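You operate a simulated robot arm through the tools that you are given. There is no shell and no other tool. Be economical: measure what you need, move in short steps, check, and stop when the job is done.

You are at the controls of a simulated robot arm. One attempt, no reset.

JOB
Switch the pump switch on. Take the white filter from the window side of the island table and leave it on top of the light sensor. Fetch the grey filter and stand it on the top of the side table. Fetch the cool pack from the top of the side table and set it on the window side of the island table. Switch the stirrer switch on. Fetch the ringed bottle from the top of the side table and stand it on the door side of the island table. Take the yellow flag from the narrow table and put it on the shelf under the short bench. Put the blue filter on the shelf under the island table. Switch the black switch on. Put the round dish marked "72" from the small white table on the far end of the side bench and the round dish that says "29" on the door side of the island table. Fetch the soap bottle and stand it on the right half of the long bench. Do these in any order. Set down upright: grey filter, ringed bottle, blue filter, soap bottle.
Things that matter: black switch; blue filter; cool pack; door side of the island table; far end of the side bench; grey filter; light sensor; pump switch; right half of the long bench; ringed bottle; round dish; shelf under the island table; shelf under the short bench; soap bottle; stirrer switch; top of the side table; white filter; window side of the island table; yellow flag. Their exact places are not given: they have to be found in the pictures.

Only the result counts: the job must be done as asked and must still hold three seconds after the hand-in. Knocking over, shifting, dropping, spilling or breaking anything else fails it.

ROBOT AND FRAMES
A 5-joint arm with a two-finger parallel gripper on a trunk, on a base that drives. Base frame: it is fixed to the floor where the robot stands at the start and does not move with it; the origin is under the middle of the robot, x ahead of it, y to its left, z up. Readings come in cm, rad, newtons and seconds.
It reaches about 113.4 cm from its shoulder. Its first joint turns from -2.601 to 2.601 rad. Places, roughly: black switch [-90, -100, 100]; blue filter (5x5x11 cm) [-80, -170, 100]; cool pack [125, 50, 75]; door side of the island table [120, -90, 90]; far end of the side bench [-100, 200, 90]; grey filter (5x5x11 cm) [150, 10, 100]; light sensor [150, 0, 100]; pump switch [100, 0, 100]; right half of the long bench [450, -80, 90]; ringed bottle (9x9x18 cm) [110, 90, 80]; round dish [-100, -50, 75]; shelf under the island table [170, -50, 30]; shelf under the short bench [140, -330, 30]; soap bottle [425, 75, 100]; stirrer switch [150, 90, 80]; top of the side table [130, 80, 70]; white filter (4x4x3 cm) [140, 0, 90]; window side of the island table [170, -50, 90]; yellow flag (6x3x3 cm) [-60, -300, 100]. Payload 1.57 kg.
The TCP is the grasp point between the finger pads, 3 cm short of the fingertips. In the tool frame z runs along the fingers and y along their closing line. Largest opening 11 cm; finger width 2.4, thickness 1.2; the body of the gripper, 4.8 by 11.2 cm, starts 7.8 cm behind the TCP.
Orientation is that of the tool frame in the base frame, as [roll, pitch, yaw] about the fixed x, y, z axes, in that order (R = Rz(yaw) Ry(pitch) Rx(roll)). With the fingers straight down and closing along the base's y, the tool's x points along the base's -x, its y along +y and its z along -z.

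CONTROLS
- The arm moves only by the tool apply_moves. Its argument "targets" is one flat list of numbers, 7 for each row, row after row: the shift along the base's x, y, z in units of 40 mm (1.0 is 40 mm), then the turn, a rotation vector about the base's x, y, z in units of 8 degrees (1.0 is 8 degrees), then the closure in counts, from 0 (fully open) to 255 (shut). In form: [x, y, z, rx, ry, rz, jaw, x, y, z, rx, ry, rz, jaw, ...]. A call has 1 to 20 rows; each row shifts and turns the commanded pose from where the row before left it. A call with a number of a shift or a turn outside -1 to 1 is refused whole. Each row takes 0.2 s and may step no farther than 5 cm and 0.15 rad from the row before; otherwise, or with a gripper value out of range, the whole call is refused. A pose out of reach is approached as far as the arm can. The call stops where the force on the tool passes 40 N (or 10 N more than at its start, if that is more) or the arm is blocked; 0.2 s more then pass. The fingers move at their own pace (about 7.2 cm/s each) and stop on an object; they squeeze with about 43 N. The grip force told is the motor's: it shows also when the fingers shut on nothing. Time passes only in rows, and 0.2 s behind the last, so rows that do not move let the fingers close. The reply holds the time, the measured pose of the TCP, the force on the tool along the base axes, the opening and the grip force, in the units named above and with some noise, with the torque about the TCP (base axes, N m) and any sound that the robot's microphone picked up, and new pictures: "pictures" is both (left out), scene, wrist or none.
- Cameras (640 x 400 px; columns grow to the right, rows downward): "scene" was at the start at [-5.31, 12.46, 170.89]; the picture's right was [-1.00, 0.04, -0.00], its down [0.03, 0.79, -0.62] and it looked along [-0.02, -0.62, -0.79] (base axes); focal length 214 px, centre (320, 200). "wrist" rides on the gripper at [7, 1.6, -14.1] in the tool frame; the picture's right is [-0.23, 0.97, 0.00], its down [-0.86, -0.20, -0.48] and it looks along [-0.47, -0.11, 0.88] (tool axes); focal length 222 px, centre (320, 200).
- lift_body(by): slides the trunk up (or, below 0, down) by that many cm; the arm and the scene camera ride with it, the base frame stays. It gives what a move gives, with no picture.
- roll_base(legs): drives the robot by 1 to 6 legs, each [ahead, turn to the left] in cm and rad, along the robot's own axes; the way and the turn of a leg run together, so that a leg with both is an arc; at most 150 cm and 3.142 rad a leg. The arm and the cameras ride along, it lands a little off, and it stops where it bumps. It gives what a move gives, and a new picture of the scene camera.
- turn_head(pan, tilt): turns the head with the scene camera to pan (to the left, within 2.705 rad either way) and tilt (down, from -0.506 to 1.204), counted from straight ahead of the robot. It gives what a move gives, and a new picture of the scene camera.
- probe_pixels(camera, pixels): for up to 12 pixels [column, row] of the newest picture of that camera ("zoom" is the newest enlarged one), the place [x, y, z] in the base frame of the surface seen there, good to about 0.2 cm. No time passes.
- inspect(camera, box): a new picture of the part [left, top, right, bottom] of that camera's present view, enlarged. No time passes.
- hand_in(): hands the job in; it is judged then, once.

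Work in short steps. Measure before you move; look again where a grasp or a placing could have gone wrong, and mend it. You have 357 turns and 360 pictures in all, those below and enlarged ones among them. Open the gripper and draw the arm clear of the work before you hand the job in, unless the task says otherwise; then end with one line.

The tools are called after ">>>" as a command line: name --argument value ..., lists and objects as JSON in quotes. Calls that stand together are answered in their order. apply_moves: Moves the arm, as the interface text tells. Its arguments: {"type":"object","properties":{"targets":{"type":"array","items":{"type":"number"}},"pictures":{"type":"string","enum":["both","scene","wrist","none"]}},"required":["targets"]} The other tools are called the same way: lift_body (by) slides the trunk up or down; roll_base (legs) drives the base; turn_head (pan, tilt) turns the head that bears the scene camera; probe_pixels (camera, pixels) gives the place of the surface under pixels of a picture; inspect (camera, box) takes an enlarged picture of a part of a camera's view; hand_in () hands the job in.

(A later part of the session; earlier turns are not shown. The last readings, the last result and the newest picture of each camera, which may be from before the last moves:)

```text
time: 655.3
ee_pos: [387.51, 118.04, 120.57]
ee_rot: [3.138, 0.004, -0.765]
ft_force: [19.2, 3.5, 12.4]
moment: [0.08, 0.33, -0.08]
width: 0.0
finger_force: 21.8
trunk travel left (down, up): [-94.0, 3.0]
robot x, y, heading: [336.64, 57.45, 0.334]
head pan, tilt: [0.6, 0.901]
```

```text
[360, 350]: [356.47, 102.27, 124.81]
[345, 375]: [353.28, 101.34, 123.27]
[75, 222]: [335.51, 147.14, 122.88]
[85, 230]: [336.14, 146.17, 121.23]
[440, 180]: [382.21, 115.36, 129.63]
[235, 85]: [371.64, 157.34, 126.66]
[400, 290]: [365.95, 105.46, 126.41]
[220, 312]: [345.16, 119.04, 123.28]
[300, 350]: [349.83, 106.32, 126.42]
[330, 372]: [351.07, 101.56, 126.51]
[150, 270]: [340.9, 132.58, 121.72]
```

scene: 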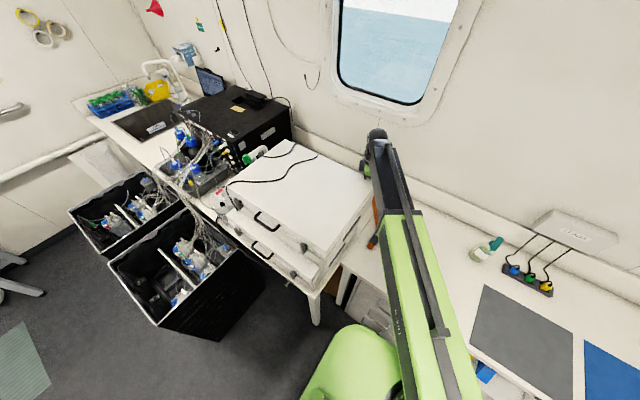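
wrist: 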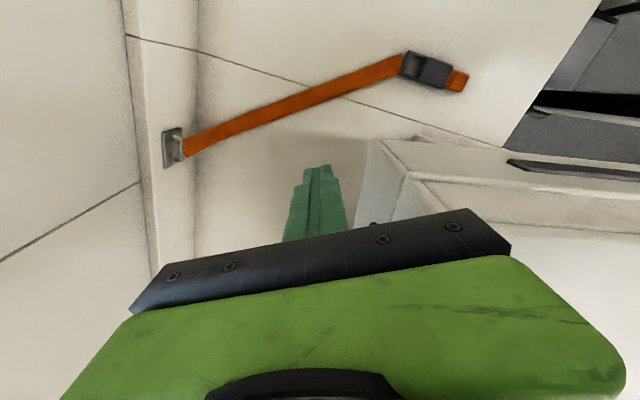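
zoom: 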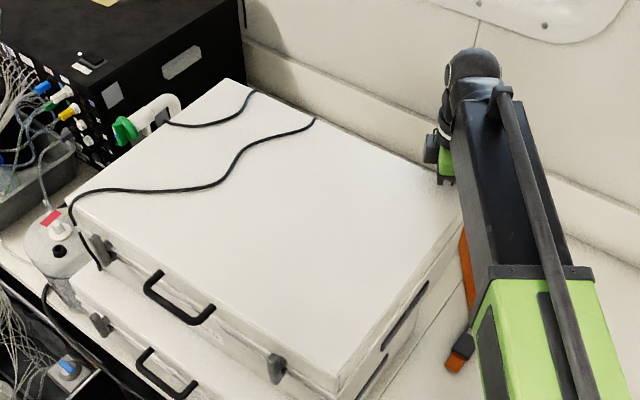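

Now FR≈(352,100.7), FL≈(335.3,147.8), angle ≈−71°: close to its original seat (my estimate ±2 cm). I withdraw the fingers and go on to the soap bottle.

>>> apply_moves --targets '[0.6, 0.25, 0, 0, 0, 0, 255, 0.8, 0.3, 0, 0, 0, 0, 255, 0.8, 0, 0, 0, 0, 0, 255, 0.8, -0.4, 0, 0, 0, 0, 255, 0.5, -0.8, 0, 0, 0, 0, 255, 0.2, -0.9, 0, 0, 0, 0, 255, 0.1, -0.95, 0, 0, 0, 0, 255, 0.1, -0.95, 0, 0, 0, 0, 0, 0.1, -0.95, 0, 0, 0, 0, 0, 0.1, -0.95, 0, 0, 0, 0, 0, 0.2, -0.95, 0, 0, 0, 0, 0, 0.2, -0.95, 0, 0, 0, 0, 0, 0.2, -0.95, 0, 0, 0, 0, 0, 0.2, -0.95, 0, 0, 0, 0, 0]'

>>> turn_head --pan -0.2 --tilt 0.8

>>> inspect --camera "scene" --box '[240, 130, 400, 230]'

```text
time: 658.3
ee_pos: [406.91, 81.31, 120.74]
ee_rot: [3.137, 0.004, -0.764]
ft_force: [-0.1, -0.7, 0.2]
moment: [0.07, 0.03, -0.01]
width: 11.01
finger_force: 0.0
trunk travel left (down, up): [-94.0, 3.0]
robot x, y, heading: [337.32, 56.9, 0.327]
head pan, tilt: [0.6, 0.901]
```

scene: 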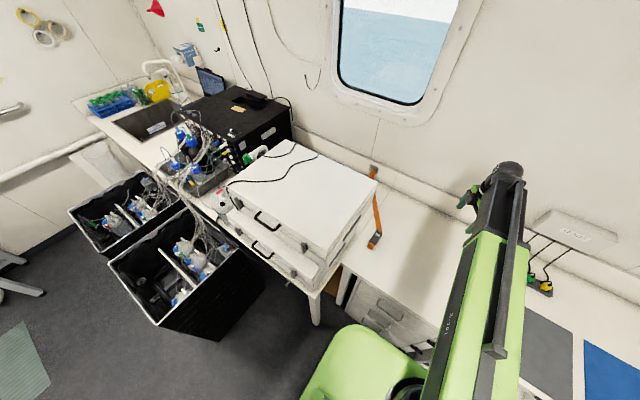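
wrist: 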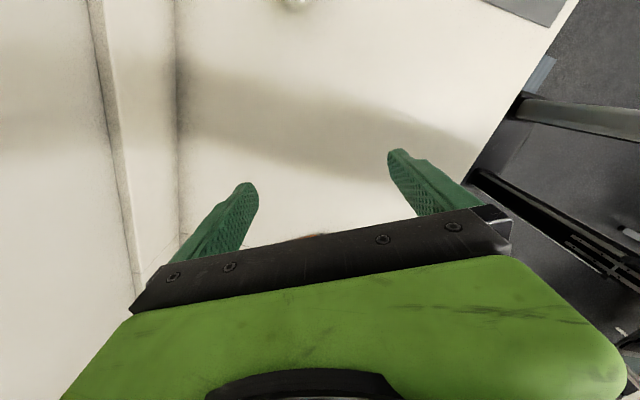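

```text
time: 659.4
ee_pos: [407.08, 81.56, 120.67]
ee_rot: [3.138, 0.004, -0.765]
ft_force: [0.6, -0.5, 0.2]
moment: [0.0, -0.02, 0.01]
width: 11.03
finger_force: 0.1
trunk travel left (down, up): [-94.0, 3.0]
robot x, y, heading: [336.65, 57.34, 0.331]
head pan, tilt: [-0.201, 0.799]
```

scene: 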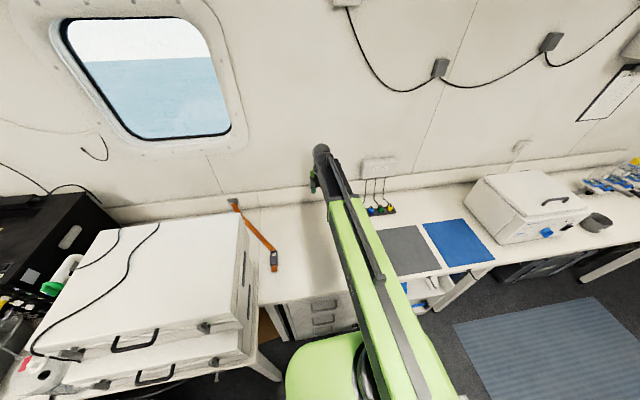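

```text
4.00 times, centred on (320, 180) of scene
```

zoom: 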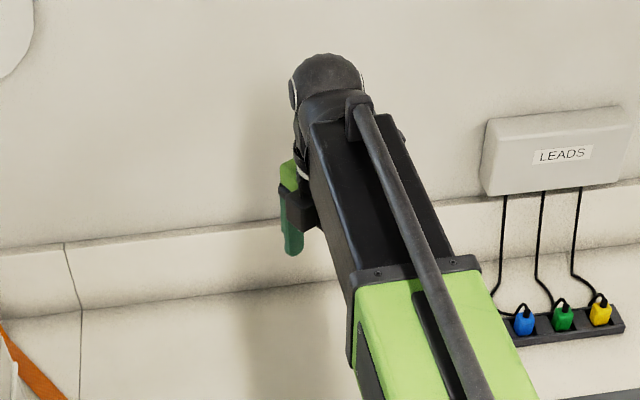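

The cases look aligned again. I move the hand nearer the soap bottle to see it from above.

>>> apply_moves --targets '[0, -0.9, 0, 0, 0, 0, 0, 0, -0.9, 0, 0, 0, 0, 0, 0, -0.9, 0, 0, 0, 0, 0]'

>>> inspect --camera "wrist" --box '[220, 50, 460, 200]'

```text
time: 660.2
ee_pos: [407.09, 70.6, 120.61]
ee_rot: [3.139, 0.002, -0.761]
ft_force: [-0.2, -0.7, -0.3]
moment: [0.01, 0.04, 0.02]
width: 11.02
finger_force: 0.1
trunk travel left (down, up): [-94.0, 3.0]
robot x, y, heading: [336.88, 57.4, 0.332]
head pan, tilt: [-0.201, 0.799]
```

scene: 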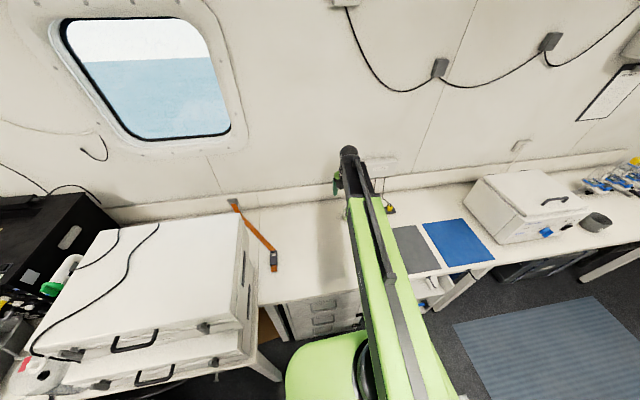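
wrist: 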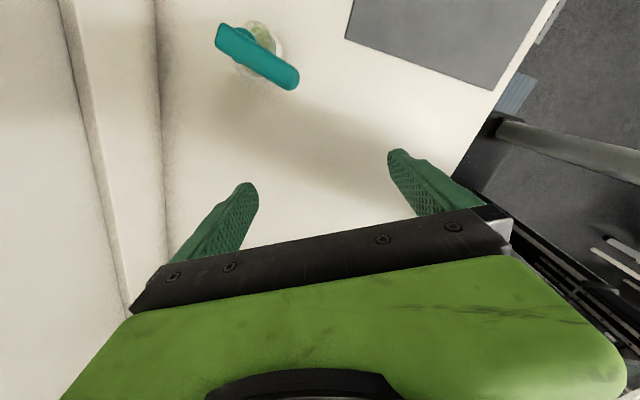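

```text
2.67 times, centred on (340, 125) of wrist
```

zoom: 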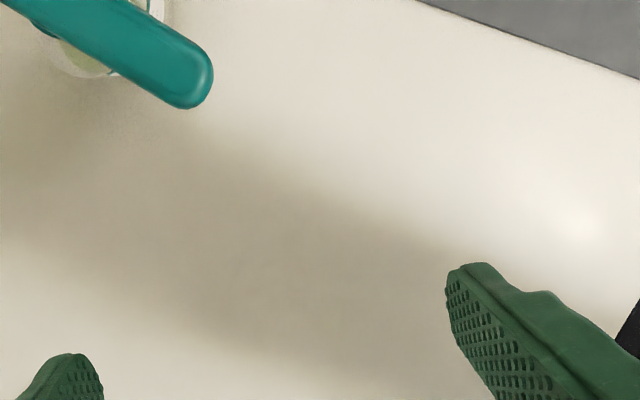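

I probe the pump head and bottle in the wrist view.

>>> probe_pixels --camera "wrist" --pixels '[[255, 55], [225, 40], [290, 78], [262, 40], [240, 72], [278, 45], [250, 25], [262, 32]]'

>>> inspect --camera "wrist" --box '[200, 0, 320, 100]'

```text
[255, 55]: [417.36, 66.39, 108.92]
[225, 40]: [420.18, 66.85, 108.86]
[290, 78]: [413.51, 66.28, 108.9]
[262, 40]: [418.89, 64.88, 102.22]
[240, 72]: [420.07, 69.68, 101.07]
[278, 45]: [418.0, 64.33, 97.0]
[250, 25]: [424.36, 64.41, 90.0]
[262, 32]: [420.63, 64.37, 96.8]
```

```text
4.00 times, centred on (260, 50) of wrist
```

zoom: 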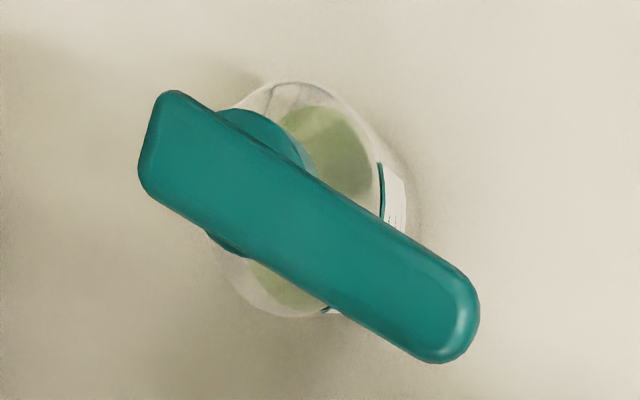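

The pump head (z≈108.9) runs along x; I can grip the collar below it with the jaws closing along y. I check the LEADS box clearance, then move above with the hand spun.

>>> apply_moves --targets '[0.6, -0.18, 0, 0, 0, 0.925, 0, 0.6, -0.18, 0, 0, 0, 0.925, 0, 0.6, -0.18, 0, 0, 0, 0.925, 0, 0.6, -0.18, 0, 0, 0, 0.925, 0, 0.6, -0.18, 0, 0, 0, 0.925, 0]'

>>> inspect --camera "wrist" --box '[240, 80, 400, 200]'

>>> probe_pixels --camera "scene" --pixels '[[395, 165], [380, 168], [390, 185], [383, 185], [390, 208], [376, 211], [400, 158]]'

```text
time: 661.4
ee_pos: [419.03, 66.97, 120.55]
ee_rot: [3.139, 0.002, -0.117]
ft_force: [-0.1, -0.4, 0.9]
moment: [0.0, 0.02, -0.02]
width: 11.02
finger_force: 0.0
trunk travel left (down, up): [-94.0, 3.0]
robot x, y, heading: [337.01, 56.86, 0.328]
head pan, tilt: [-0.201, 0.799]
```

scene: 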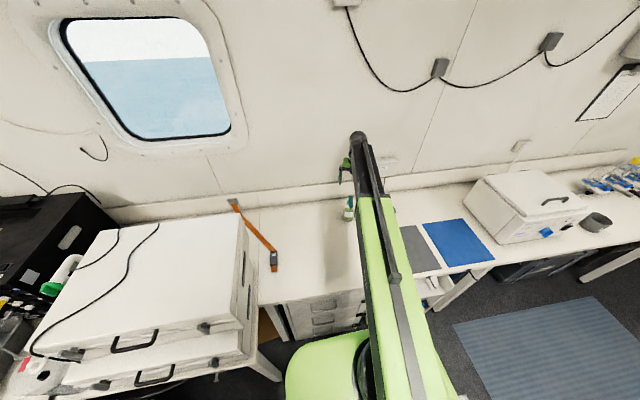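
wrist: 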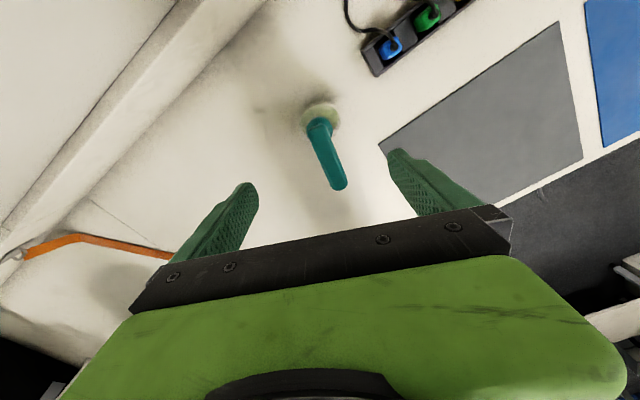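

```text
3.33 times, centred on (320, 140) of wrist
```

zoom: 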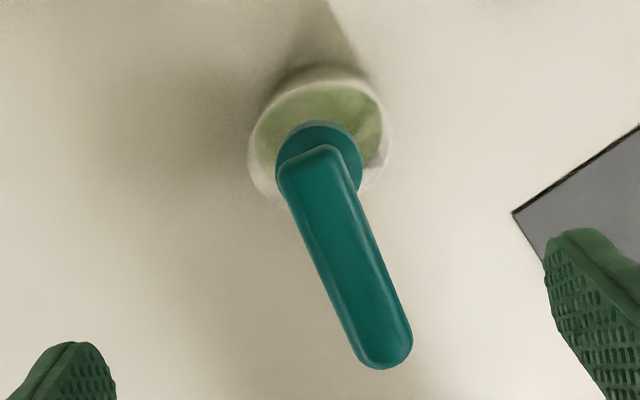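

```text
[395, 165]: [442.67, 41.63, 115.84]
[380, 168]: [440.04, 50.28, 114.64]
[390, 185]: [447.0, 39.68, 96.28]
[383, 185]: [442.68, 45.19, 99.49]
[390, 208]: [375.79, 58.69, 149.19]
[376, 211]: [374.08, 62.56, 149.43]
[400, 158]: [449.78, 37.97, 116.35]
```

LEADS box is at x≥440: clear. I probe collar and body.

>>> probe_pixels --camera "zoom" --pixels '[[320, 130], [285, 150], [355, 150], [325, 165], [385, 355], [255, 150], [380, 150], [320, 75], [320, 100]]'

```text
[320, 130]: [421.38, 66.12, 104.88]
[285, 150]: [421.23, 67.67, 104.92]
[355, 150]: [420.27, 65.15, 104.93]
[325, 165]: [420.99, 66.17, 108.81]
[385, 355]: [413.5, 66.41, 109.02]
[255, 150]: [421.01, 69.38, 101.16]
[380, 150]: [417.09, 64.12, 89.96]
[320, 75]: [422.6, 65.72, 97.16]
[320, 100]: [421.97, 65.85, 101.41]
```

Collar centre ≈(419.9,66.4), top 104.9. I centre and lower to TCP ≈102.1 (hand body just above the pump head), then grip.

>>> apply_moves --targets '[0.22, -0.15, 0, 0, 0, 0, 40, 0, 0, 0, 0, 0, 0, 85]' --pictures "none"

>>> lift_body --by -12

>>> apply_moves --targets '[0, 0, 0, 0, 0, 0, 85]'

>>> inspect --camera "scene" --box '[300, 110, 412, 180]'

```text
time: 662.0
ee_pos: [419.89, 66.45, 120.67]
ee_rot: [3.138, 0.002, -0.119]
ft_force: [-0.3, -0.5, 1.0]
moment: [-0.02, 0.0, -0.01]
width: 7.35
finger_force: 0.0
trunk travel left (down, up): [-94.0, 3.0]
robot x, y, heading: [336.75, 57.09, 0.327]
head pan, tilt: [-0.201, 0.799]
```

```text
time: 663.5
ee_pos: [419.96, 66.55, 108.72]
ee_rot: [3.137, 0.002, -0.119]
ft_force: [0.6, -0.4, -0.6]
moment: [0.01, 0.0, 0.0]
width: 7.33
finger_force: 0.1
trunk travel left (down, up): [-82.0, 15.0]
robot x, y, heading: [336.9, 56.97, 0.327]
head pan, tilt: [-0.201, 0.799]
```

```text
time: 663.9
ee_pos: [419.83, 66.39, 108.64]
ee_rot: [3.136, 0.003, -0.119]
ft_force: [0.8, 0.4, -0.5]
moment: [-0.03, 0.03, -0.02]
width: 7.34
finger_force: 0.0
trunk travel left (down, up): [-82.0, 15.0]
robot x, y, heading: [336.65, 56.92, 0.333]
head pan, tilt: [-0.201, 0.799]
```

scene: 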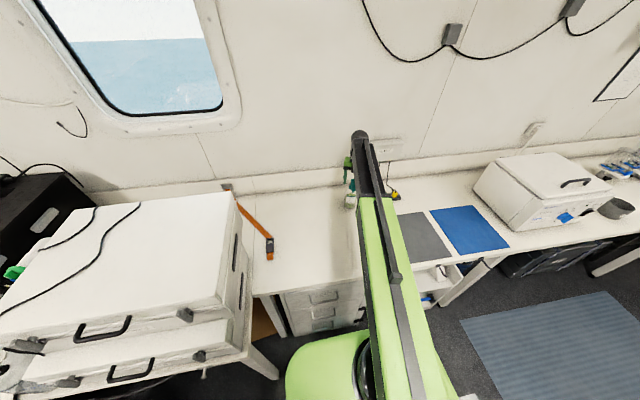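
wrist: 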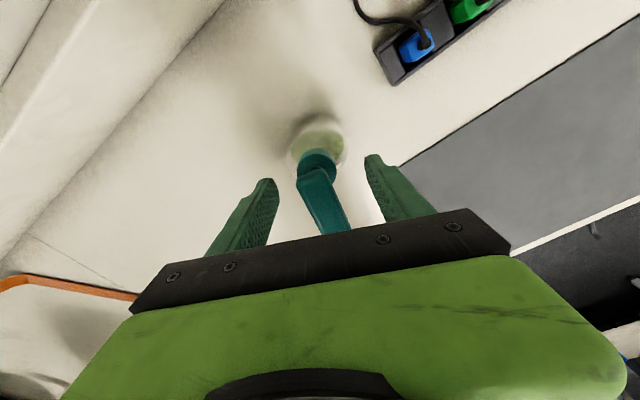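

```text
5.71 times, centred on (356, 145) of scene
```

zoom: 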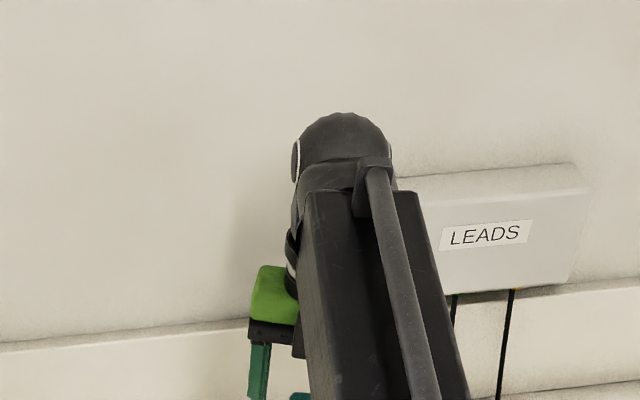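

Centred. I lower 6.4 and grip.

>>> lift_body --by -6.4

>>> apply_moves --targets '[0, 0, 0, 0, 0, 0, 255, 0, 0, 0, 0, 0, 0, 255, 0, 0, 0, 0, 0, 0, 255, 0, 0, 0, 0, 0, 0, 255]' --pictures "wrist"

```text
time: 664.9
ee_pos: [419.79, 66.47, 102.24]
ee_rot: [3.138, 0.004, -0.118]
ft_force: [0.2, -0.5, -0.2]
moment: [0.03, -0.04, -0.01]
width: 7.35
finger_force: 0.1
trunk travel left (down, up): [-75.6, 21.4]
robot x, y, heading: [336.69, 56.98, 0.335]
head pan, tilt: [-0.201, 0.799]
```

```text
time: 665.9
ee_pos: [419.8, 66.57, 102.22]
ee_rot: [3.138, 0.001, -0.119]
ft_force: [1.2, 0.9, 2.0]
moment: [-0.08, -0.07, 0.03]
width: 6.48
finger_force: 43.0
trunk travel left (down, up): [-75.6, 21.4]
robot x, y, heading: [337.1, 57.23, 0.329]
head pan, tilt: [-0.201, 0.799]
```

wrist: 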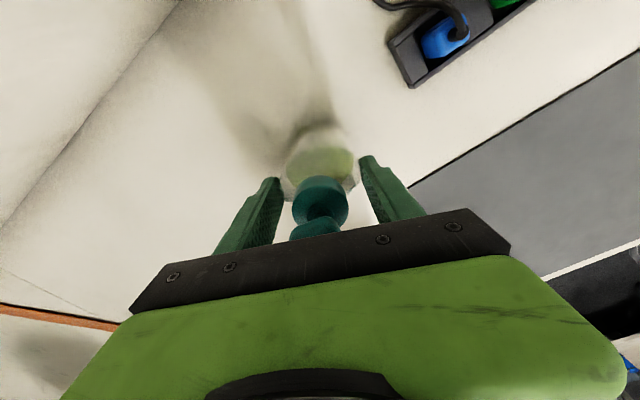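

Gripped at 6.5 cm (body shoulder). I test-lift.

>>> lift_body --by 3

>>> apply_moves --targets '[0, 0, 0, 0, 0, 0, 255]' --pictures "both"

```text
time: 666.7
ee_pos: [419.88, 66.39, 105.26]
ee_rot: [3.138, 0.005, -0.118]
ft_force: [-0.6, 0.4, -3.0]
moment: [0.01, 0.01, -0.01]
width: 6.54
finger_force: 42.7
trunk travel left (down, up): [-78.6, 18.4]
robot x, y, heading: [336.56, 57.16, 0.33]
head pan, tilt: [-0.201, 0.799]
```

```text
time: 667.1
ee_pos: [419.9, 66.47, 105.16]
ee_rot: [3.139, 0.004, -0.118]
ft_force: [0.5, 0.1, -2.9]
moment: [0.03, 0.01, 0.0]
width: 6.51
finger_force: 42.9
trunk travel left (down, up): [-78.6, 18.4]
robot x, y, heading: [336.77, 57.62, 0.326]
head pan, tilt: [-0.201, 0.799]
```

scene: 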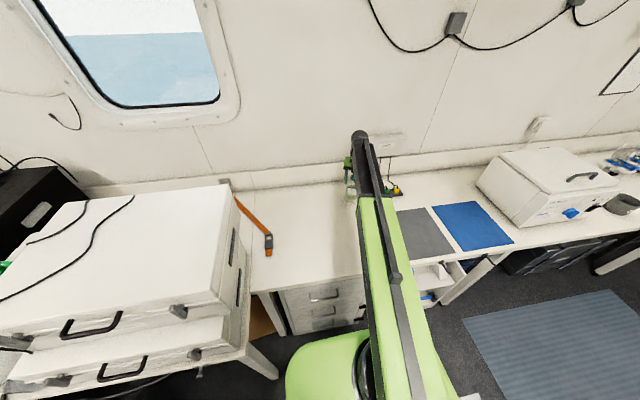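
wrist: 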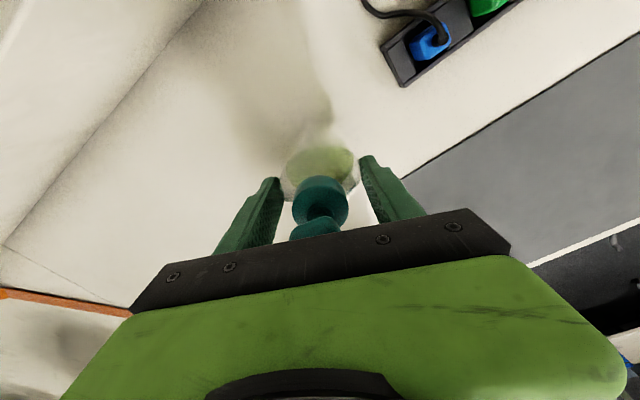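

Held. I raise, retract the arm and drive along the bench to about (364,-92).

>>> lift_body --by 16

>>> apply_moves --targets '[-0.95, -0.15, 0, 0, 0, 0, 255, -0.95, -0.15, 0, 0, 0, 0, 255, -0.95, -0.15, 0, 0, 0, 0, 255, -0.95, -0.15, 0, 0, 0, 0, 255, -0.8, -0.1, 0, 0, 0, 0, 255]' --pictures "none"

>>> roll_base --legs '[[-10, 0], [0, -1.715], [148, 0], [0, 1.3]]'

>>> turn_head --pan -0.1 --tilt 0.7

```text
time: 668.9
ee_pos: [419.96, 66.34, 121.25]
ee_rot: [3.138, 0.004, -0.118]
ft_force: [-0.3, 0.4, -2.8]
moment: [0.01, -0.04, 0.01]
width: 6.49
finger_force: 43.3
trunk travel left (down, up): [-94.6, 2.4]
robot x, y, heading: [336.82, 57.25, 0.329]
head pan, tilt: [-0.201, 0.799]
```

```text
time: 670.1
ee_pos: [401.39, 63.73, 121.24]
ee_rot: [3.137, 0.003, -0.119]
ft_force: [-0.2, 1.2, -3.6]
moment: [0.01, -0.03, 0.02]
width: 6.51
finger_force: 43.2
trunk travel left (down, up): [-94.6, 2.4]
robot x, y, heading: [336.64, 56.79, 0.33]
head pan, tilt: [-0.201, 0.799]
```

```text
time: 685.6
ee_pos: [421.26, -108.11, 121.23]
ee_rot: [3.139, 0.005, -0.481]
ft_force: [-0.4, 0.1, -4.1]
moment: [0.05, -0.01, -0.01]
width: 6.5
finger_force: 42.7
trunk travel left (down, up): [-94.6, 2.4]
robot x, y, heading: [358.32, -88.39, -0.034]
head pan, tilt: [-0.201, 0.799]
```

scene: 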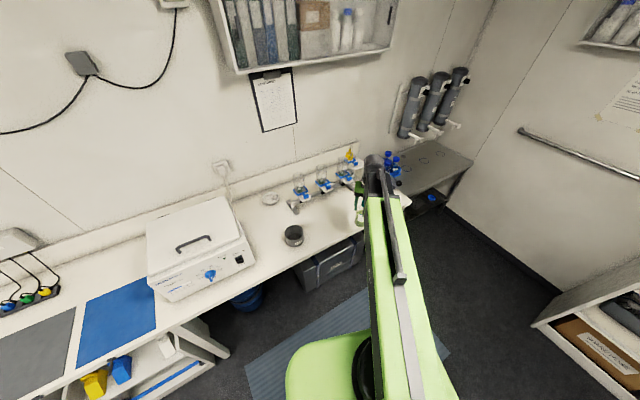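

```text
time: 686.2
ee_pos: [421.34, -107.82, 121.18]
ee_rot: [3.138, 0.004, -0.481]
ft_force: [0.2, 0.2, -3.1]
moment: [-0.02, 0.03, -0.05]
width: 6.5
finger_force: 42.6
trunk travel left (down, up): [-94.6, 2.4]
robot x, y, heading: [358.59, -88.21, -0.035]
head pan, tilt: [-0.099, 0.7]
```

scene: 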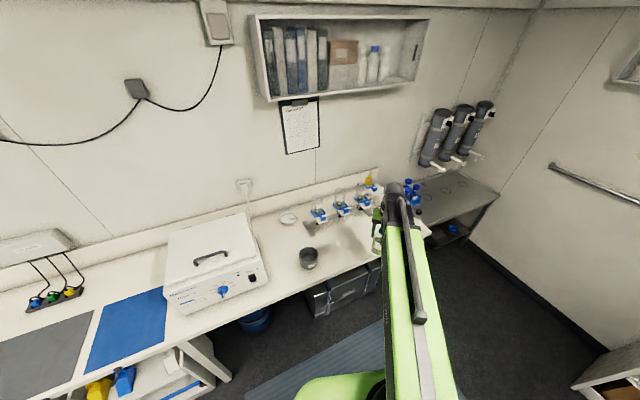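

I zoom on the free area and check the wall shelf height.

>>> inspect --camera "scene" --box '[260, 170, 420, 270]'

>>> probe_pixels --camera "scene" --pixels '[[340, 265], [340, 240], [325, 255], [355, 250], [309, 257], [345, 215], [330, 225], [375, 245], [350, 95], [420, 85], [360, 268], [330, 275]]'

```text
4.00 times, centred on (340, 220) of scene
```

zoom: 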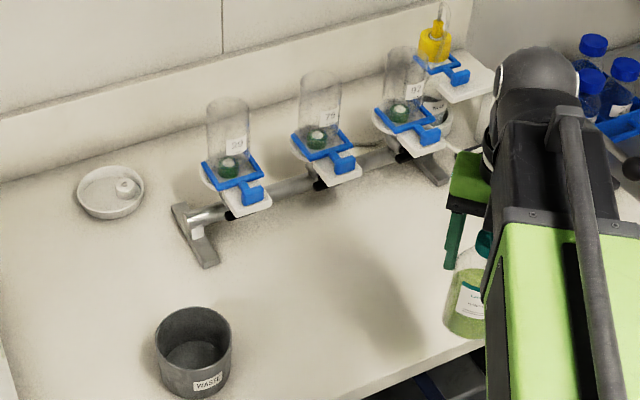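

```text
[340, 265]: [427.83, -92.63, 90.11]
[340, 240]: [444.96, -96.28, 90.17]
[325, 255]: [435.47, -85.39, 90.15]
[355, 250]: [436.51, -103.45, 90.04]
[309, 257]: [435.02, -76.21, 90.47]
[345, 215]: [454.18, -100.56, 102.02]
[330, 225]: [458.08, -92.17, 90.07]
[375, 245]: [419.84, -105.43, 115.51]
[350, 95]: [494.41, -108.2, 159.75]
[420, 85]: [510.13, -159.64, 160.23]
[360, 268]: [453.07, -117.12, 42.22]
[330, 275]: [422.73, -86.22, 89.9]
```

Free spot (435,-96). I move the bottle there and lower.

>>> apply_moves --targets '[0.685, 0.595, 0, 0, 0, 0, 255, 0.685, 0.595, 0, 0, 0, 0, 255, 0.685, 0.595, 0, 0, 0, 0, 255, 0.685, 0.595, 0, 0, 0, 0, 255, 0.685, 0.595, 0, 0, 0, 0, 255]' --pictures "none"

>>> lift_body --by -15

>>> apply_moves --targets '[0, 0, 0, 0, 0, 0, 255]'

```text
time: 687.4
ee_pos: [435.08, -95.84, 121.13]
ee_rot: [3.136, 0.005, -0.479]
ft_force: [-0.1, -0.2, -3.6]
moment: [-0.01, 0.03, 0.01]
width: 6.52
finger_force: 43.1
trunk travel left (down, up): [-94.6, 2.4]
robot x, y, heading: [358.29, -88.2, -0.034]
head pan, tilt: [-0.099, 0.7]
```

```text
time: 689.2
ee_pos: [435.01, -95.99, 106.21]
ee_rot: [3.139, 0.004, -0.479]
ft_force: [-0.6, 1.5, -3.2]
moment: [-0.02, 0.02, 0.01]
width: 6.49
finger_force: 43.0
trunk travel left (down, up): [-79.6, 17.4]
robot x, y, heading: [358.38, -88.44, -0.028]
head pan, tilt: [-0.099, 0.7]
```

```text
time: 689.6
ee_pos: [435.01, -96.15, 106.27]
ee_rot: [3.139, 0.003, -0.479]
ft_force: [0.3, 0.8, -3.3]
moment: [-0.01, 0.02, -0.02]
width: 6.47
finger_force: 43.5
trunk travel left (down, up): [-79.6, 17.4]
robot x, y, heading: [358.4, -87.9, -0.034]
head pan, tilt: [-0.099, 0.7]
```

scene: 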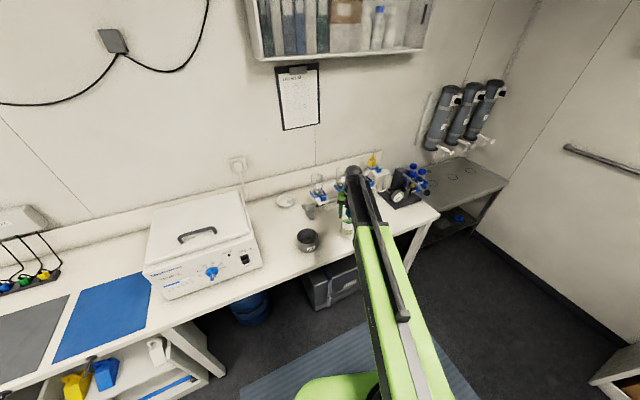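
wrist: 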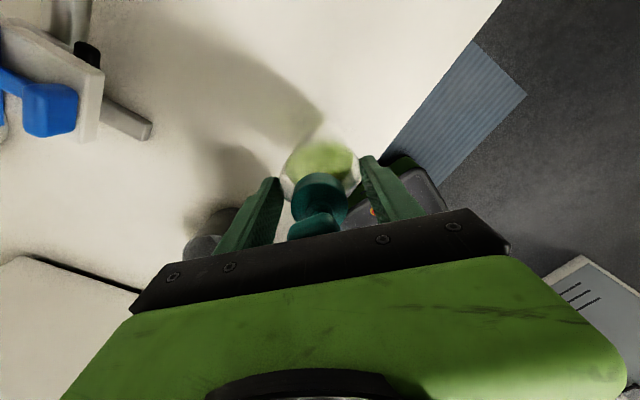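

Clear of the cup. I lower to contact and release.

>>> lift_body --by -3.8

>>> lift_body --by -0.25

>>> lift_body --by -0.2

```text
time: 690.4
ee_pos: [435.13, -96.02, 102.5]
ee_rot: [3.137, 0.004, -0.48]
ft_force: [-0.2, 0.6, -2.4]
moment: [0.02, -0.02, -0.03]
width: 6.49
finger_force: 43.0
trunk travel left (down, up): [-75.8, 21.2]
robot x, y, heading: [358.14, -88.56, -0.033]
head pan, tilt: [-0.099, 0.7]
```

```text
time: 690.9
ee_pos: [434.89, -96.02, 102.27]
ee_rot: [3.139, 0.001, -0.481]
ft_force: [2.9, 0.3, 8.4]
moment: [-0.14, -0.11, -0.01]
width: 6.48
finger_force: 42.7
trunk travel left (down, up): [-75.5, 21.5]
robot x, y, heading: [358.32, -88.35, -0.037]
head pan, tilt: [-0.099, 0.7]
```

```text
time: 691.5
ee_pos: [434.89, -96.01, 102.12]
ee_rot: [3.138, 0.0, -0.48]
ft_force: [10.2, -0.1, 35.9]
moment: [-0.01, -0.67, -0.04]
width: 6.53
finger_force: 43.0
trunk travel left (down, up): [-75.3, 21.7]
robot x, y, heading: [358.47, -88.23, -0.03]
head pan, tilt: [-0.099, 0.7]
```

>>> lift_body --by 0.25

>>> apply_moves --targets '[0, 0, 0, 0, 0, 0, 80, 0, 0, 0, 0, 0, 0, 50, 0, 0, 0, 0, 0, 0, 50]' --pictures "wrist"

>>> lift_body --by 18

>>> apply_moves --targets '[-0.9, 0, 0, 0, 0, 0, 0, -0.9, 0, 0, 0, 0, 0, 0, -0.9, 0, 0, 0, 0, 0, 0]'

>>> inspect --camera "scene" --box '[260, 170, 420, 270]'

```text
time: 692.0
ee_pos: [435.01, -96.15, 102.22]
ee_rot: [3.137, 0.003, -0.479]
ft_force: [-0.2, -0.9, -2.4]
moment: [0.01, 0.01, -0.02]
width: 6.5
finger_force: 43.4
trunk travel left (down, up): [-75.6, 21.4]
robot x, y, heading: [358.47, -88.3, -0.038]
head pan, tilt: [-0.099, 0.7]
```

```text
time: 692.8
ee_pos: [435.0, -96.08, 102.34]
ee_rot: [3.138, 0.004, -0.481]
ft_force: [0.1, -0.6, -0.7]
moment: [-0.04, -0.02, -0.01]
width: 8.84
finger_force: 0.0
trunk travel left (down, up): [-75.6, 21.4]
robot x, y, heading: [358.45, -88.38, -0.037]
head pan, tilt: [-0.099, 0.7]
```

wrist: 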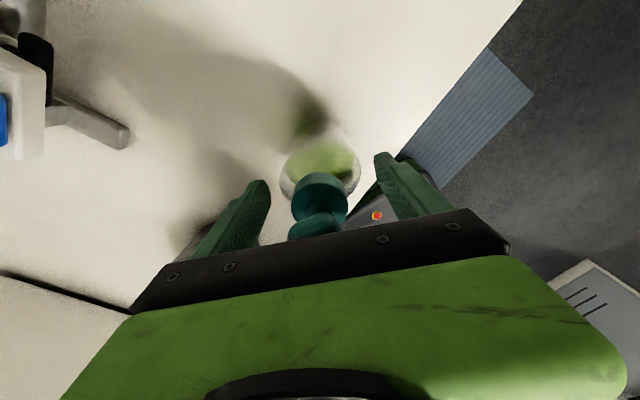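

```text
time: 694.8
ee_pos: [435.08, -96.0, 120.3]
ee_rot: [3.138, 0.004, -0.48]
ft_force: [-0.5, -0.6, -0.4]
moment: [0.03, 0.01, -0.01]
width: 8.84
finger_force: 0.1
trunk travel left (down, up): [-93.6, 3.4]
robot x, y, heading: [358.44, -88.24, -0.037]
head pan, tilt: [-0.099, 0.7]
```

```text
time: 695.6
ee_pos: [423.97, -96.13, 120.36]
ee_rot: [3.138, 0.0, -0.483]
ft_force: [0.0, -0.3, 0.3]
moment: [0.02, 0.01, 0.01]
width: 11.02
finger_force: 0.0
trunk travel left (down, up): [-93.6, 3.4]
robot x, y, heading: [358.62, -88.02, -0.035]
head pan, tilt: [-0.099, 0.7]
```

scene: 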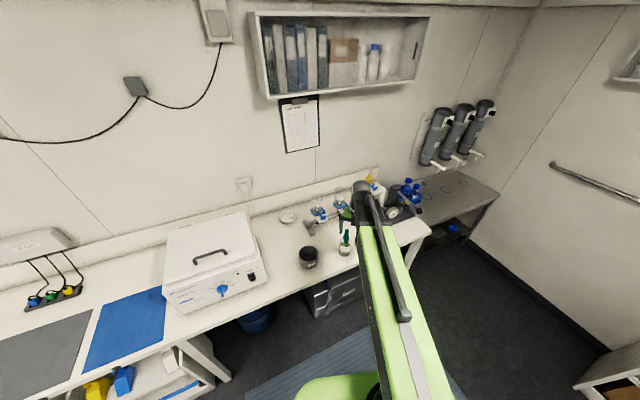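
wrist: 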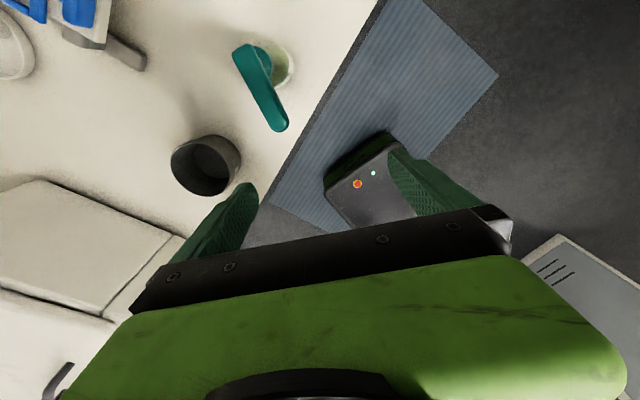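

```text
4.00 times, centred on (340, 220) of scene
```

zoom: 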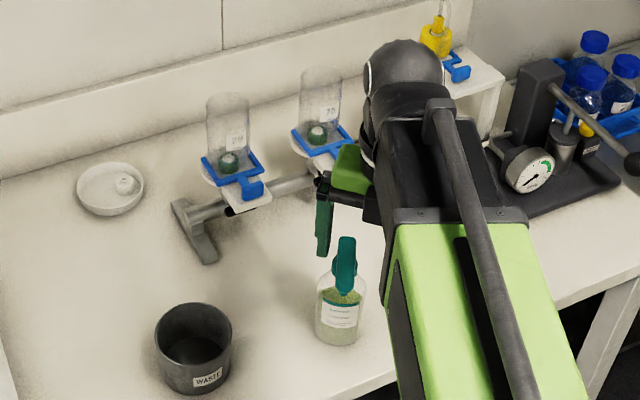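

All items are placed. To check the PROBES case I return to the earlier viewpoint (225,-13) and take the same picture for comparison.

>>> apply_moves --targets '[-0.5, 0, 0, 0, 0, -1, 0, 0, 0, 0, 0, 0, -1, 0, 0, 0, 0, 0, 0, -1, 0, 0, 0, 0, 0, 0, -1, 0, 0, 0, 0, 0, 0, -1, 0]' --pictures "none"

>>> roll_base --legs '[[-15, 0], [0, 2.7], [138, 0], [0, -0.95]]'

>>> turn_head --pan -1.5 --tilt 0.5

```text
time: 696.8
ee_pos: [422.14, -96.08, 120.32]
ee_rot: [3.139, 0.003, -1.179]
ft_force: [0.1, 0.1, 0.6]
moment: [0.05, -0.01, -0.01]
width: 10.98
finger_force: 0.1
trunk travel left (down, up): [-93.6, 3.4]
robot x, y, heading: [358.4, -88.44, -0.035]
head pan, tilt: [-0.099, 0.7]
```

```text
time: 713.3
ee_pos: [220.2, 42.48, 120.41]
ee_rot: [3.14, 0.0, 0.556]
ft_force: [-0.5, -0.7, 0.0]
moment: [0.06, -0.04, 0.0]
width: 10.97
finger_force: 0.1
trunk travel left (down, up): [-93.6, 3.4]
robot x, y, heading: [225.55, -21.04, 1.711]
head pan, tilt: [-0.099, 0.7]
```

scene: 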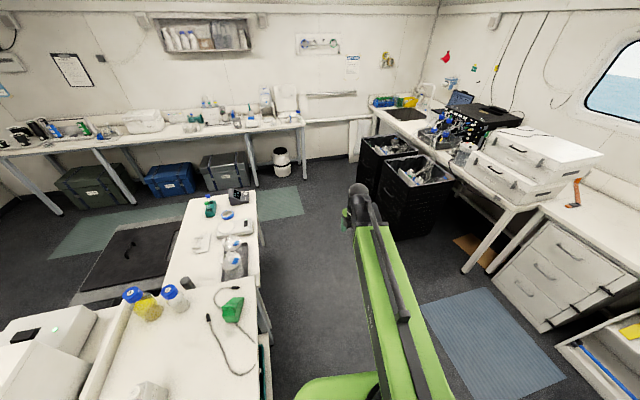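

```text
time: 714.8
ee_pos: [220.41, 42.67, 120.29]
ee_rot: [3.138, 0.003, 0.558]
ft_force: [-0.1, 0.0, -0.6]
moment: [-0.02, -0.01, 0.01]
width: 10.99
finger_force: 0.1
trunk travel left (down, up): [-93.6, 3.4]
robot x, y, heading: [225.64, -21.27, 1.714]
head pan, tilt: [-1.499, 0.499]
```

scene: 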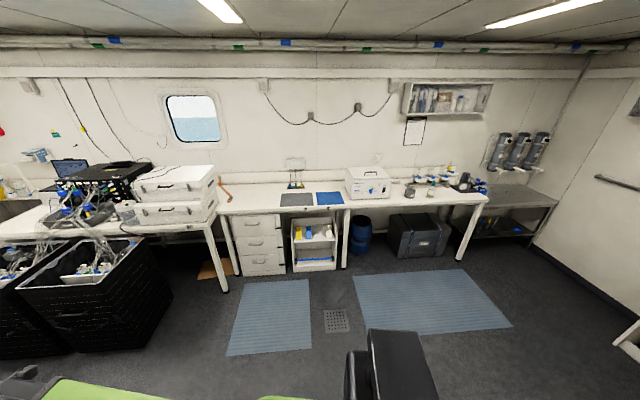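

I zoom the same region as before to compare the two cases' alignment.

>>> inspect --camera "scene" --box '[143, 98, 383, 248]'

```text
2.67 times, centred on (263, 173) of scene
```

zoom: 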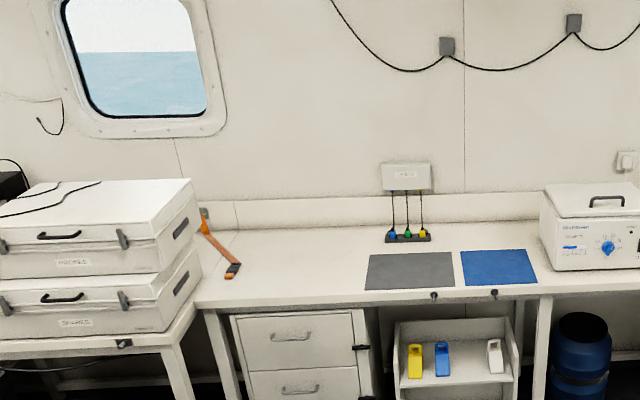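

Nearly identical to the earlier view; the upper case is ≈2–2.5 cm too far back (handle row 235 vs 240). I'll make one small correction: pull it forward ≈2.3 cm at the back centre. First I drive back there with the arm to the right.

>>> roll_base --legs '[[0, -1.09]]'

>>> apply_moves --targets '[0.6, -0.75, 0, 0, 0, 0, 255, 0.55, -0.8, 0, 0, 0, 0, 255, 0.5, -0.85, 0, 0, 0, 0, 255, 0.4, -0.85, 0, 0, 0, 0, 255, 0.35, -0.9, 0, 0, 0, 0, 255, 0.25, -0.9, 0, 0, 0, 0, 255]' --pictures "none"

```text
time: 718.0
ee_pos: [279.62, 11.89, 120.38]
ee_rot: [3.139, 0.002, -0.547]
ft_force: [-1.8, -0.1, -0.9]
moment: [-0.02, -0.09, -0.04]
width: 11.03
finger_force: 0.1
trunk travel left (down, up): [-93.6, 3.4]
robot x, y, heading: [226.7, -23.74, 0.598]
head pan, tilt: [-1.499, 0.499]
```

scene: 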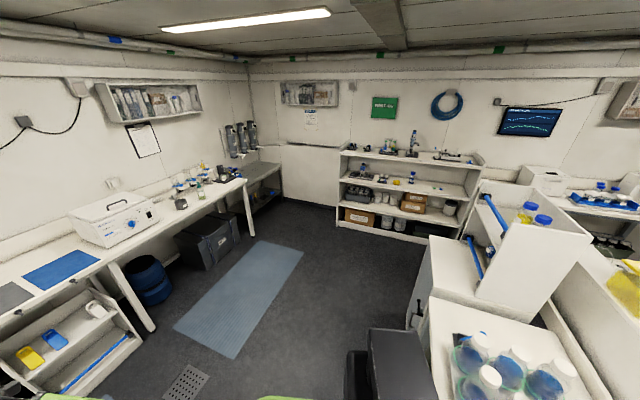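

```text
time: 719.4
ee_pos: [290.67, -8.3, 120.33]
ee_rot: [3.137, 0.004, -0.548]
ft_force: [-0.6, 0.4, 0.8]
moment: [0.05, 0.0, -0.03]
width: 0.01
finger_force: 21.7
trunk travel left (down, up): [-93.6, 3.4]
robot x, y, heading: [226.8, -23.59, 0.598]
head pan, tilt: [-1.499, 0.499]
```

I drive to about (339,60).

>>> roll_base --legs '[[0, 0.044], [138, 0], [0, -0.25]]'

>>> turn_head --pan 0.65 --tilt 0.9

>>> inspect --camera "scene" --box '[200, 100, 440, 250]'

```text
time: 727.6
ee_pos: [402.34, 65.51, 120.29]
ee_rot: [3.138, 0.005, -0.732]
ft_force: [0.5, 0.4, -0.6]
moment: [0.01, 0.02, -0.01]
width: 0.0
finger_force: 21.2
trunk travel left (down, up): [-93.6, 3.4]
robot x, y, heading: [337.35, 61.06, 0.429]
head pan, tilt: [-1.499, 0.499]
```

scene: 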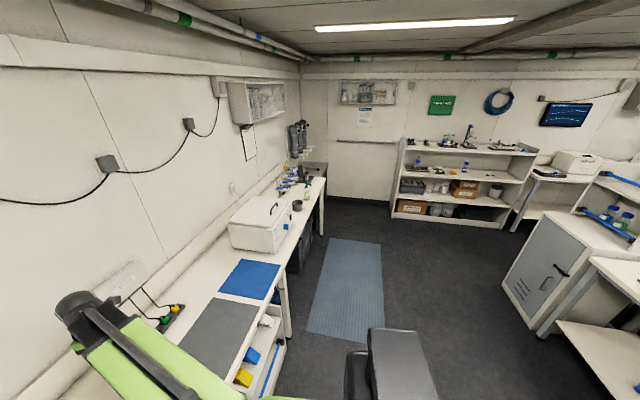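

```text
time: 729.7
ee_pos: [402.39, 65.7, 120.38]
ee_rot: [3.137, 0.005, -0.729]
ft_force: [0.3, 0.2, -0.1]
moment: [-0.05, -0.01, 0.01]
width: 0.0
finger_force: 21.0
trunk travel left (down, up): [-93.6, 3.4]
robot x, y, heading: [337.32, 60.75, 0.427]
head pan, tilt: [0.649, 0.901]
```

scene: 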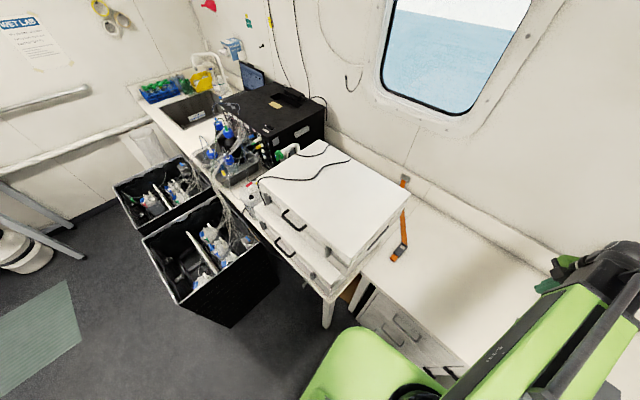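

```text
2.67 times, centred on (320, 175) of scene
```

zoom: 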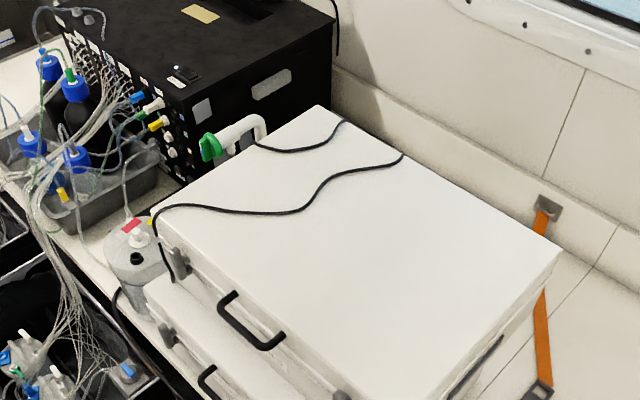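

I probe the back edge corners.

>>> probe_pixels --camera "zoom" --pixels '[[322, 112], [552, 252], [165, 218], [440, 180], [435, 390], [250, 300]]'

```text
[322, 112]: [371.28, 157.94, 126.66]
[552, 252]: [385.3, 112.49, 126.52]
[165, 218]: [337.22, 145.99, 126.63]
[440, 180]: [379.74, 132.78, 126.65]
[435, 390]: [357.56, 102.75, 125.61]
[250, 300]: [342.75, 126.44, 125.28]
```

Back centre ≈(379,135.8). I bring the fingers behind it.

>>> apply_moves --targets '[0.07, 0.955, 0, 0, 0, 0, 255, 0.07, 0.955, 0, 0, 0, 0, 255, 0.07, 0.955, 0, 0, 0, 0, 255, 0.07, 0.955, 0, 0, 0, 0, 255, 0.07, 0.955, 0, 0, 0, 0, 255, 0.07, 0.955, 0, 0, 0, 0, 255, 0.07, 0.955, 0, 0, 0, 0, 255, 0.07, 0.955, 0, 0, 0, 0, 255, 0.07, 0.955, 0, 0, 0, 0, 255, -0.25, 0.9, 0, 0, 0, 0, 255, -0.25, 0.9, 0, 0, 0, 0, 255, -0.25, 0.9, 0, 0, 0, 0, 255, -0.25, 0.9, 0, 0, 0, 0, 255, -0.25, 0.9, 0, 0, 0, 0, 255, -0.6, 0.75, 0, 0, 0, 0, 255, -0.6, 0.75, 0, 0, 0, 0, 255, -0.6, 0.75, 0, 0, 0, 0, 255, -0.6, 0.75, 0, 0, 0, 0, 255, -0.6, 0.75, 0, 0, 0, 0, 255]' --pictures "wrist"

```text
time: 733.7
ee_pos: [387.96, 133.07, 120.24]
ee_rot: [3.137, 0.003, -0.729]
ft_force: [0.3, 0.1, 0.2]
moment: [-0.01, -0.03, 0.03]
width: 0.0
finger_force: 21.6
trunk travel left (down, up): [-93.6, 3.4]
robot x, y, heading: [337.23, 61.2, 0.433]
head pan, tilt: [0.649, 0.901]
```

wrist: 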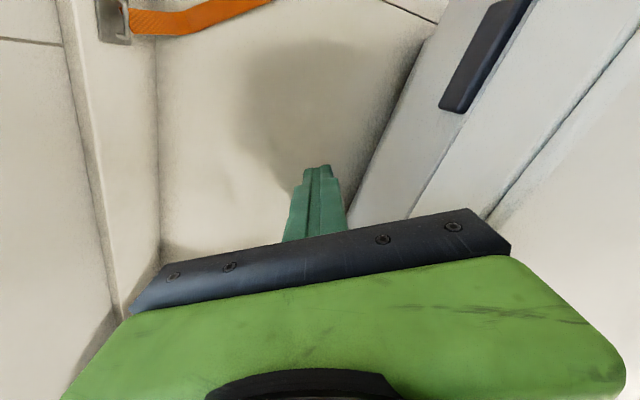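

I close in and then pull in small steps, watching for contact.

>>> apply_moves --targets '[-0.5, 0.37, 0, 0, 0, 0, 255, -0.5, 0.37, 0, 0, 0, 0, 255, -0.238, -0.076, 0, 0, 0, 0, 255, -0.238, -0.076, 0, 0, 0, 0, 255, -0.238, -0.076, 0, 0, 0, 0, 255]' --pictures "none"

>>> apply_moves --targets '[-0.119, -0.038, 0, 0, 0, 0, 255]' --pictures "none"

```text
time: 734.9
ee_pos: [381.4, 135.06, 120.2]
ee_rot: [3.138, 0.001, -0.729]
ft_force: [18.6, 3.4, 10.3]
moment: [-0.11, 0.27, 0.0]
width: 0.03
finger_force: 21.4
trunk travel left (down, up): [-93.6, 3.4]
robot x, y, heading: [337.51, 60.88, 0.43]
head pan, tilt: [0.649, 0.901]
```

```text
time: 735.3
ee_pos: [380.91, 134.93, 120.18]
ee_rot: [3.138, 0.004, -0.731]
ft_force: [23.1, 11.6, 4.8]
moment: [-0.21, 0.54, -0.14]
width: 0.02
finger_force: 21.1
trunk travel left (down, up): [-93.6, 3.4]
robot x, y, heading: [337.7, 60.86, 0.428]
head pan, tilt: [0.649, 0.901]
```

In contact. I pull about 2 cm further.

>>> apply_moves --targets '[-0.17, -0.054, 0, 0, 0, 0, 255, -0.17, -0.054, 0, 0, 0, 0, 255, -0.15, -0.048, 0, 0, 0, 0, 255]' --pictures "scene"

>>> inspect --camera "scene" --box '[200, 100, 440, 250]'

>>> probe_pixels --camera "zoom" --pixels '[[312, 115], [540, 258], [155, 228], [435, 385], [245, 310], [325, 110], [150, 222], [545, 250], [425, 395]]'

```text
time: 736.1
ee_pos: [378.84, 134.34, 120.15]
ee_rot: [3.137, 0.004, -0.729]
ft_force: [18.4, 3.5, -5.0]
moment: [-0.02, 0.02, -0.03]
width: 0.0
finger_force: 21.0
trunk travel left (down, up): [-93.6, 3.4]
robot x, y, heading: [337.62, 60.82, 0.428]
head pan, tilt: [0.649, 0.901]
```

scene: 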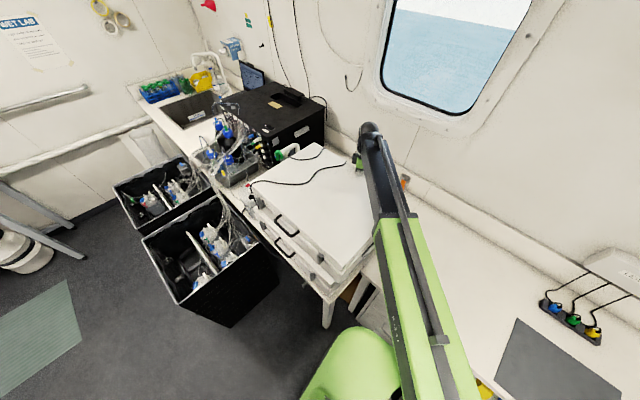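

```text
2.67 times, centred on (320, 175) of scene
```

zoom: 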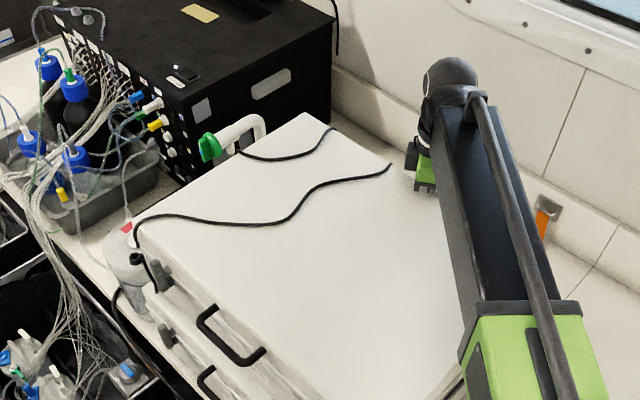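

```text
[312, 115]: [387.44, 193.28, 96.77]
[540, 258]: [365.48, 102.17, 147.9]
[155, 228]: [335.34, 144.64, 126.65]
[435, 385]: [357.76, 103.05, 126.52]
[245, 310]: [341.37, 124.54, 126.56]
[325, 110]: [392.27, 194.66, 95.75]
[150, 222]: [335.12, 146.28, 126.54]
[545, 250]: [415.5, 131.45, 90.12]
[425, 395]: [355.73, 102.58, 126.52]
```

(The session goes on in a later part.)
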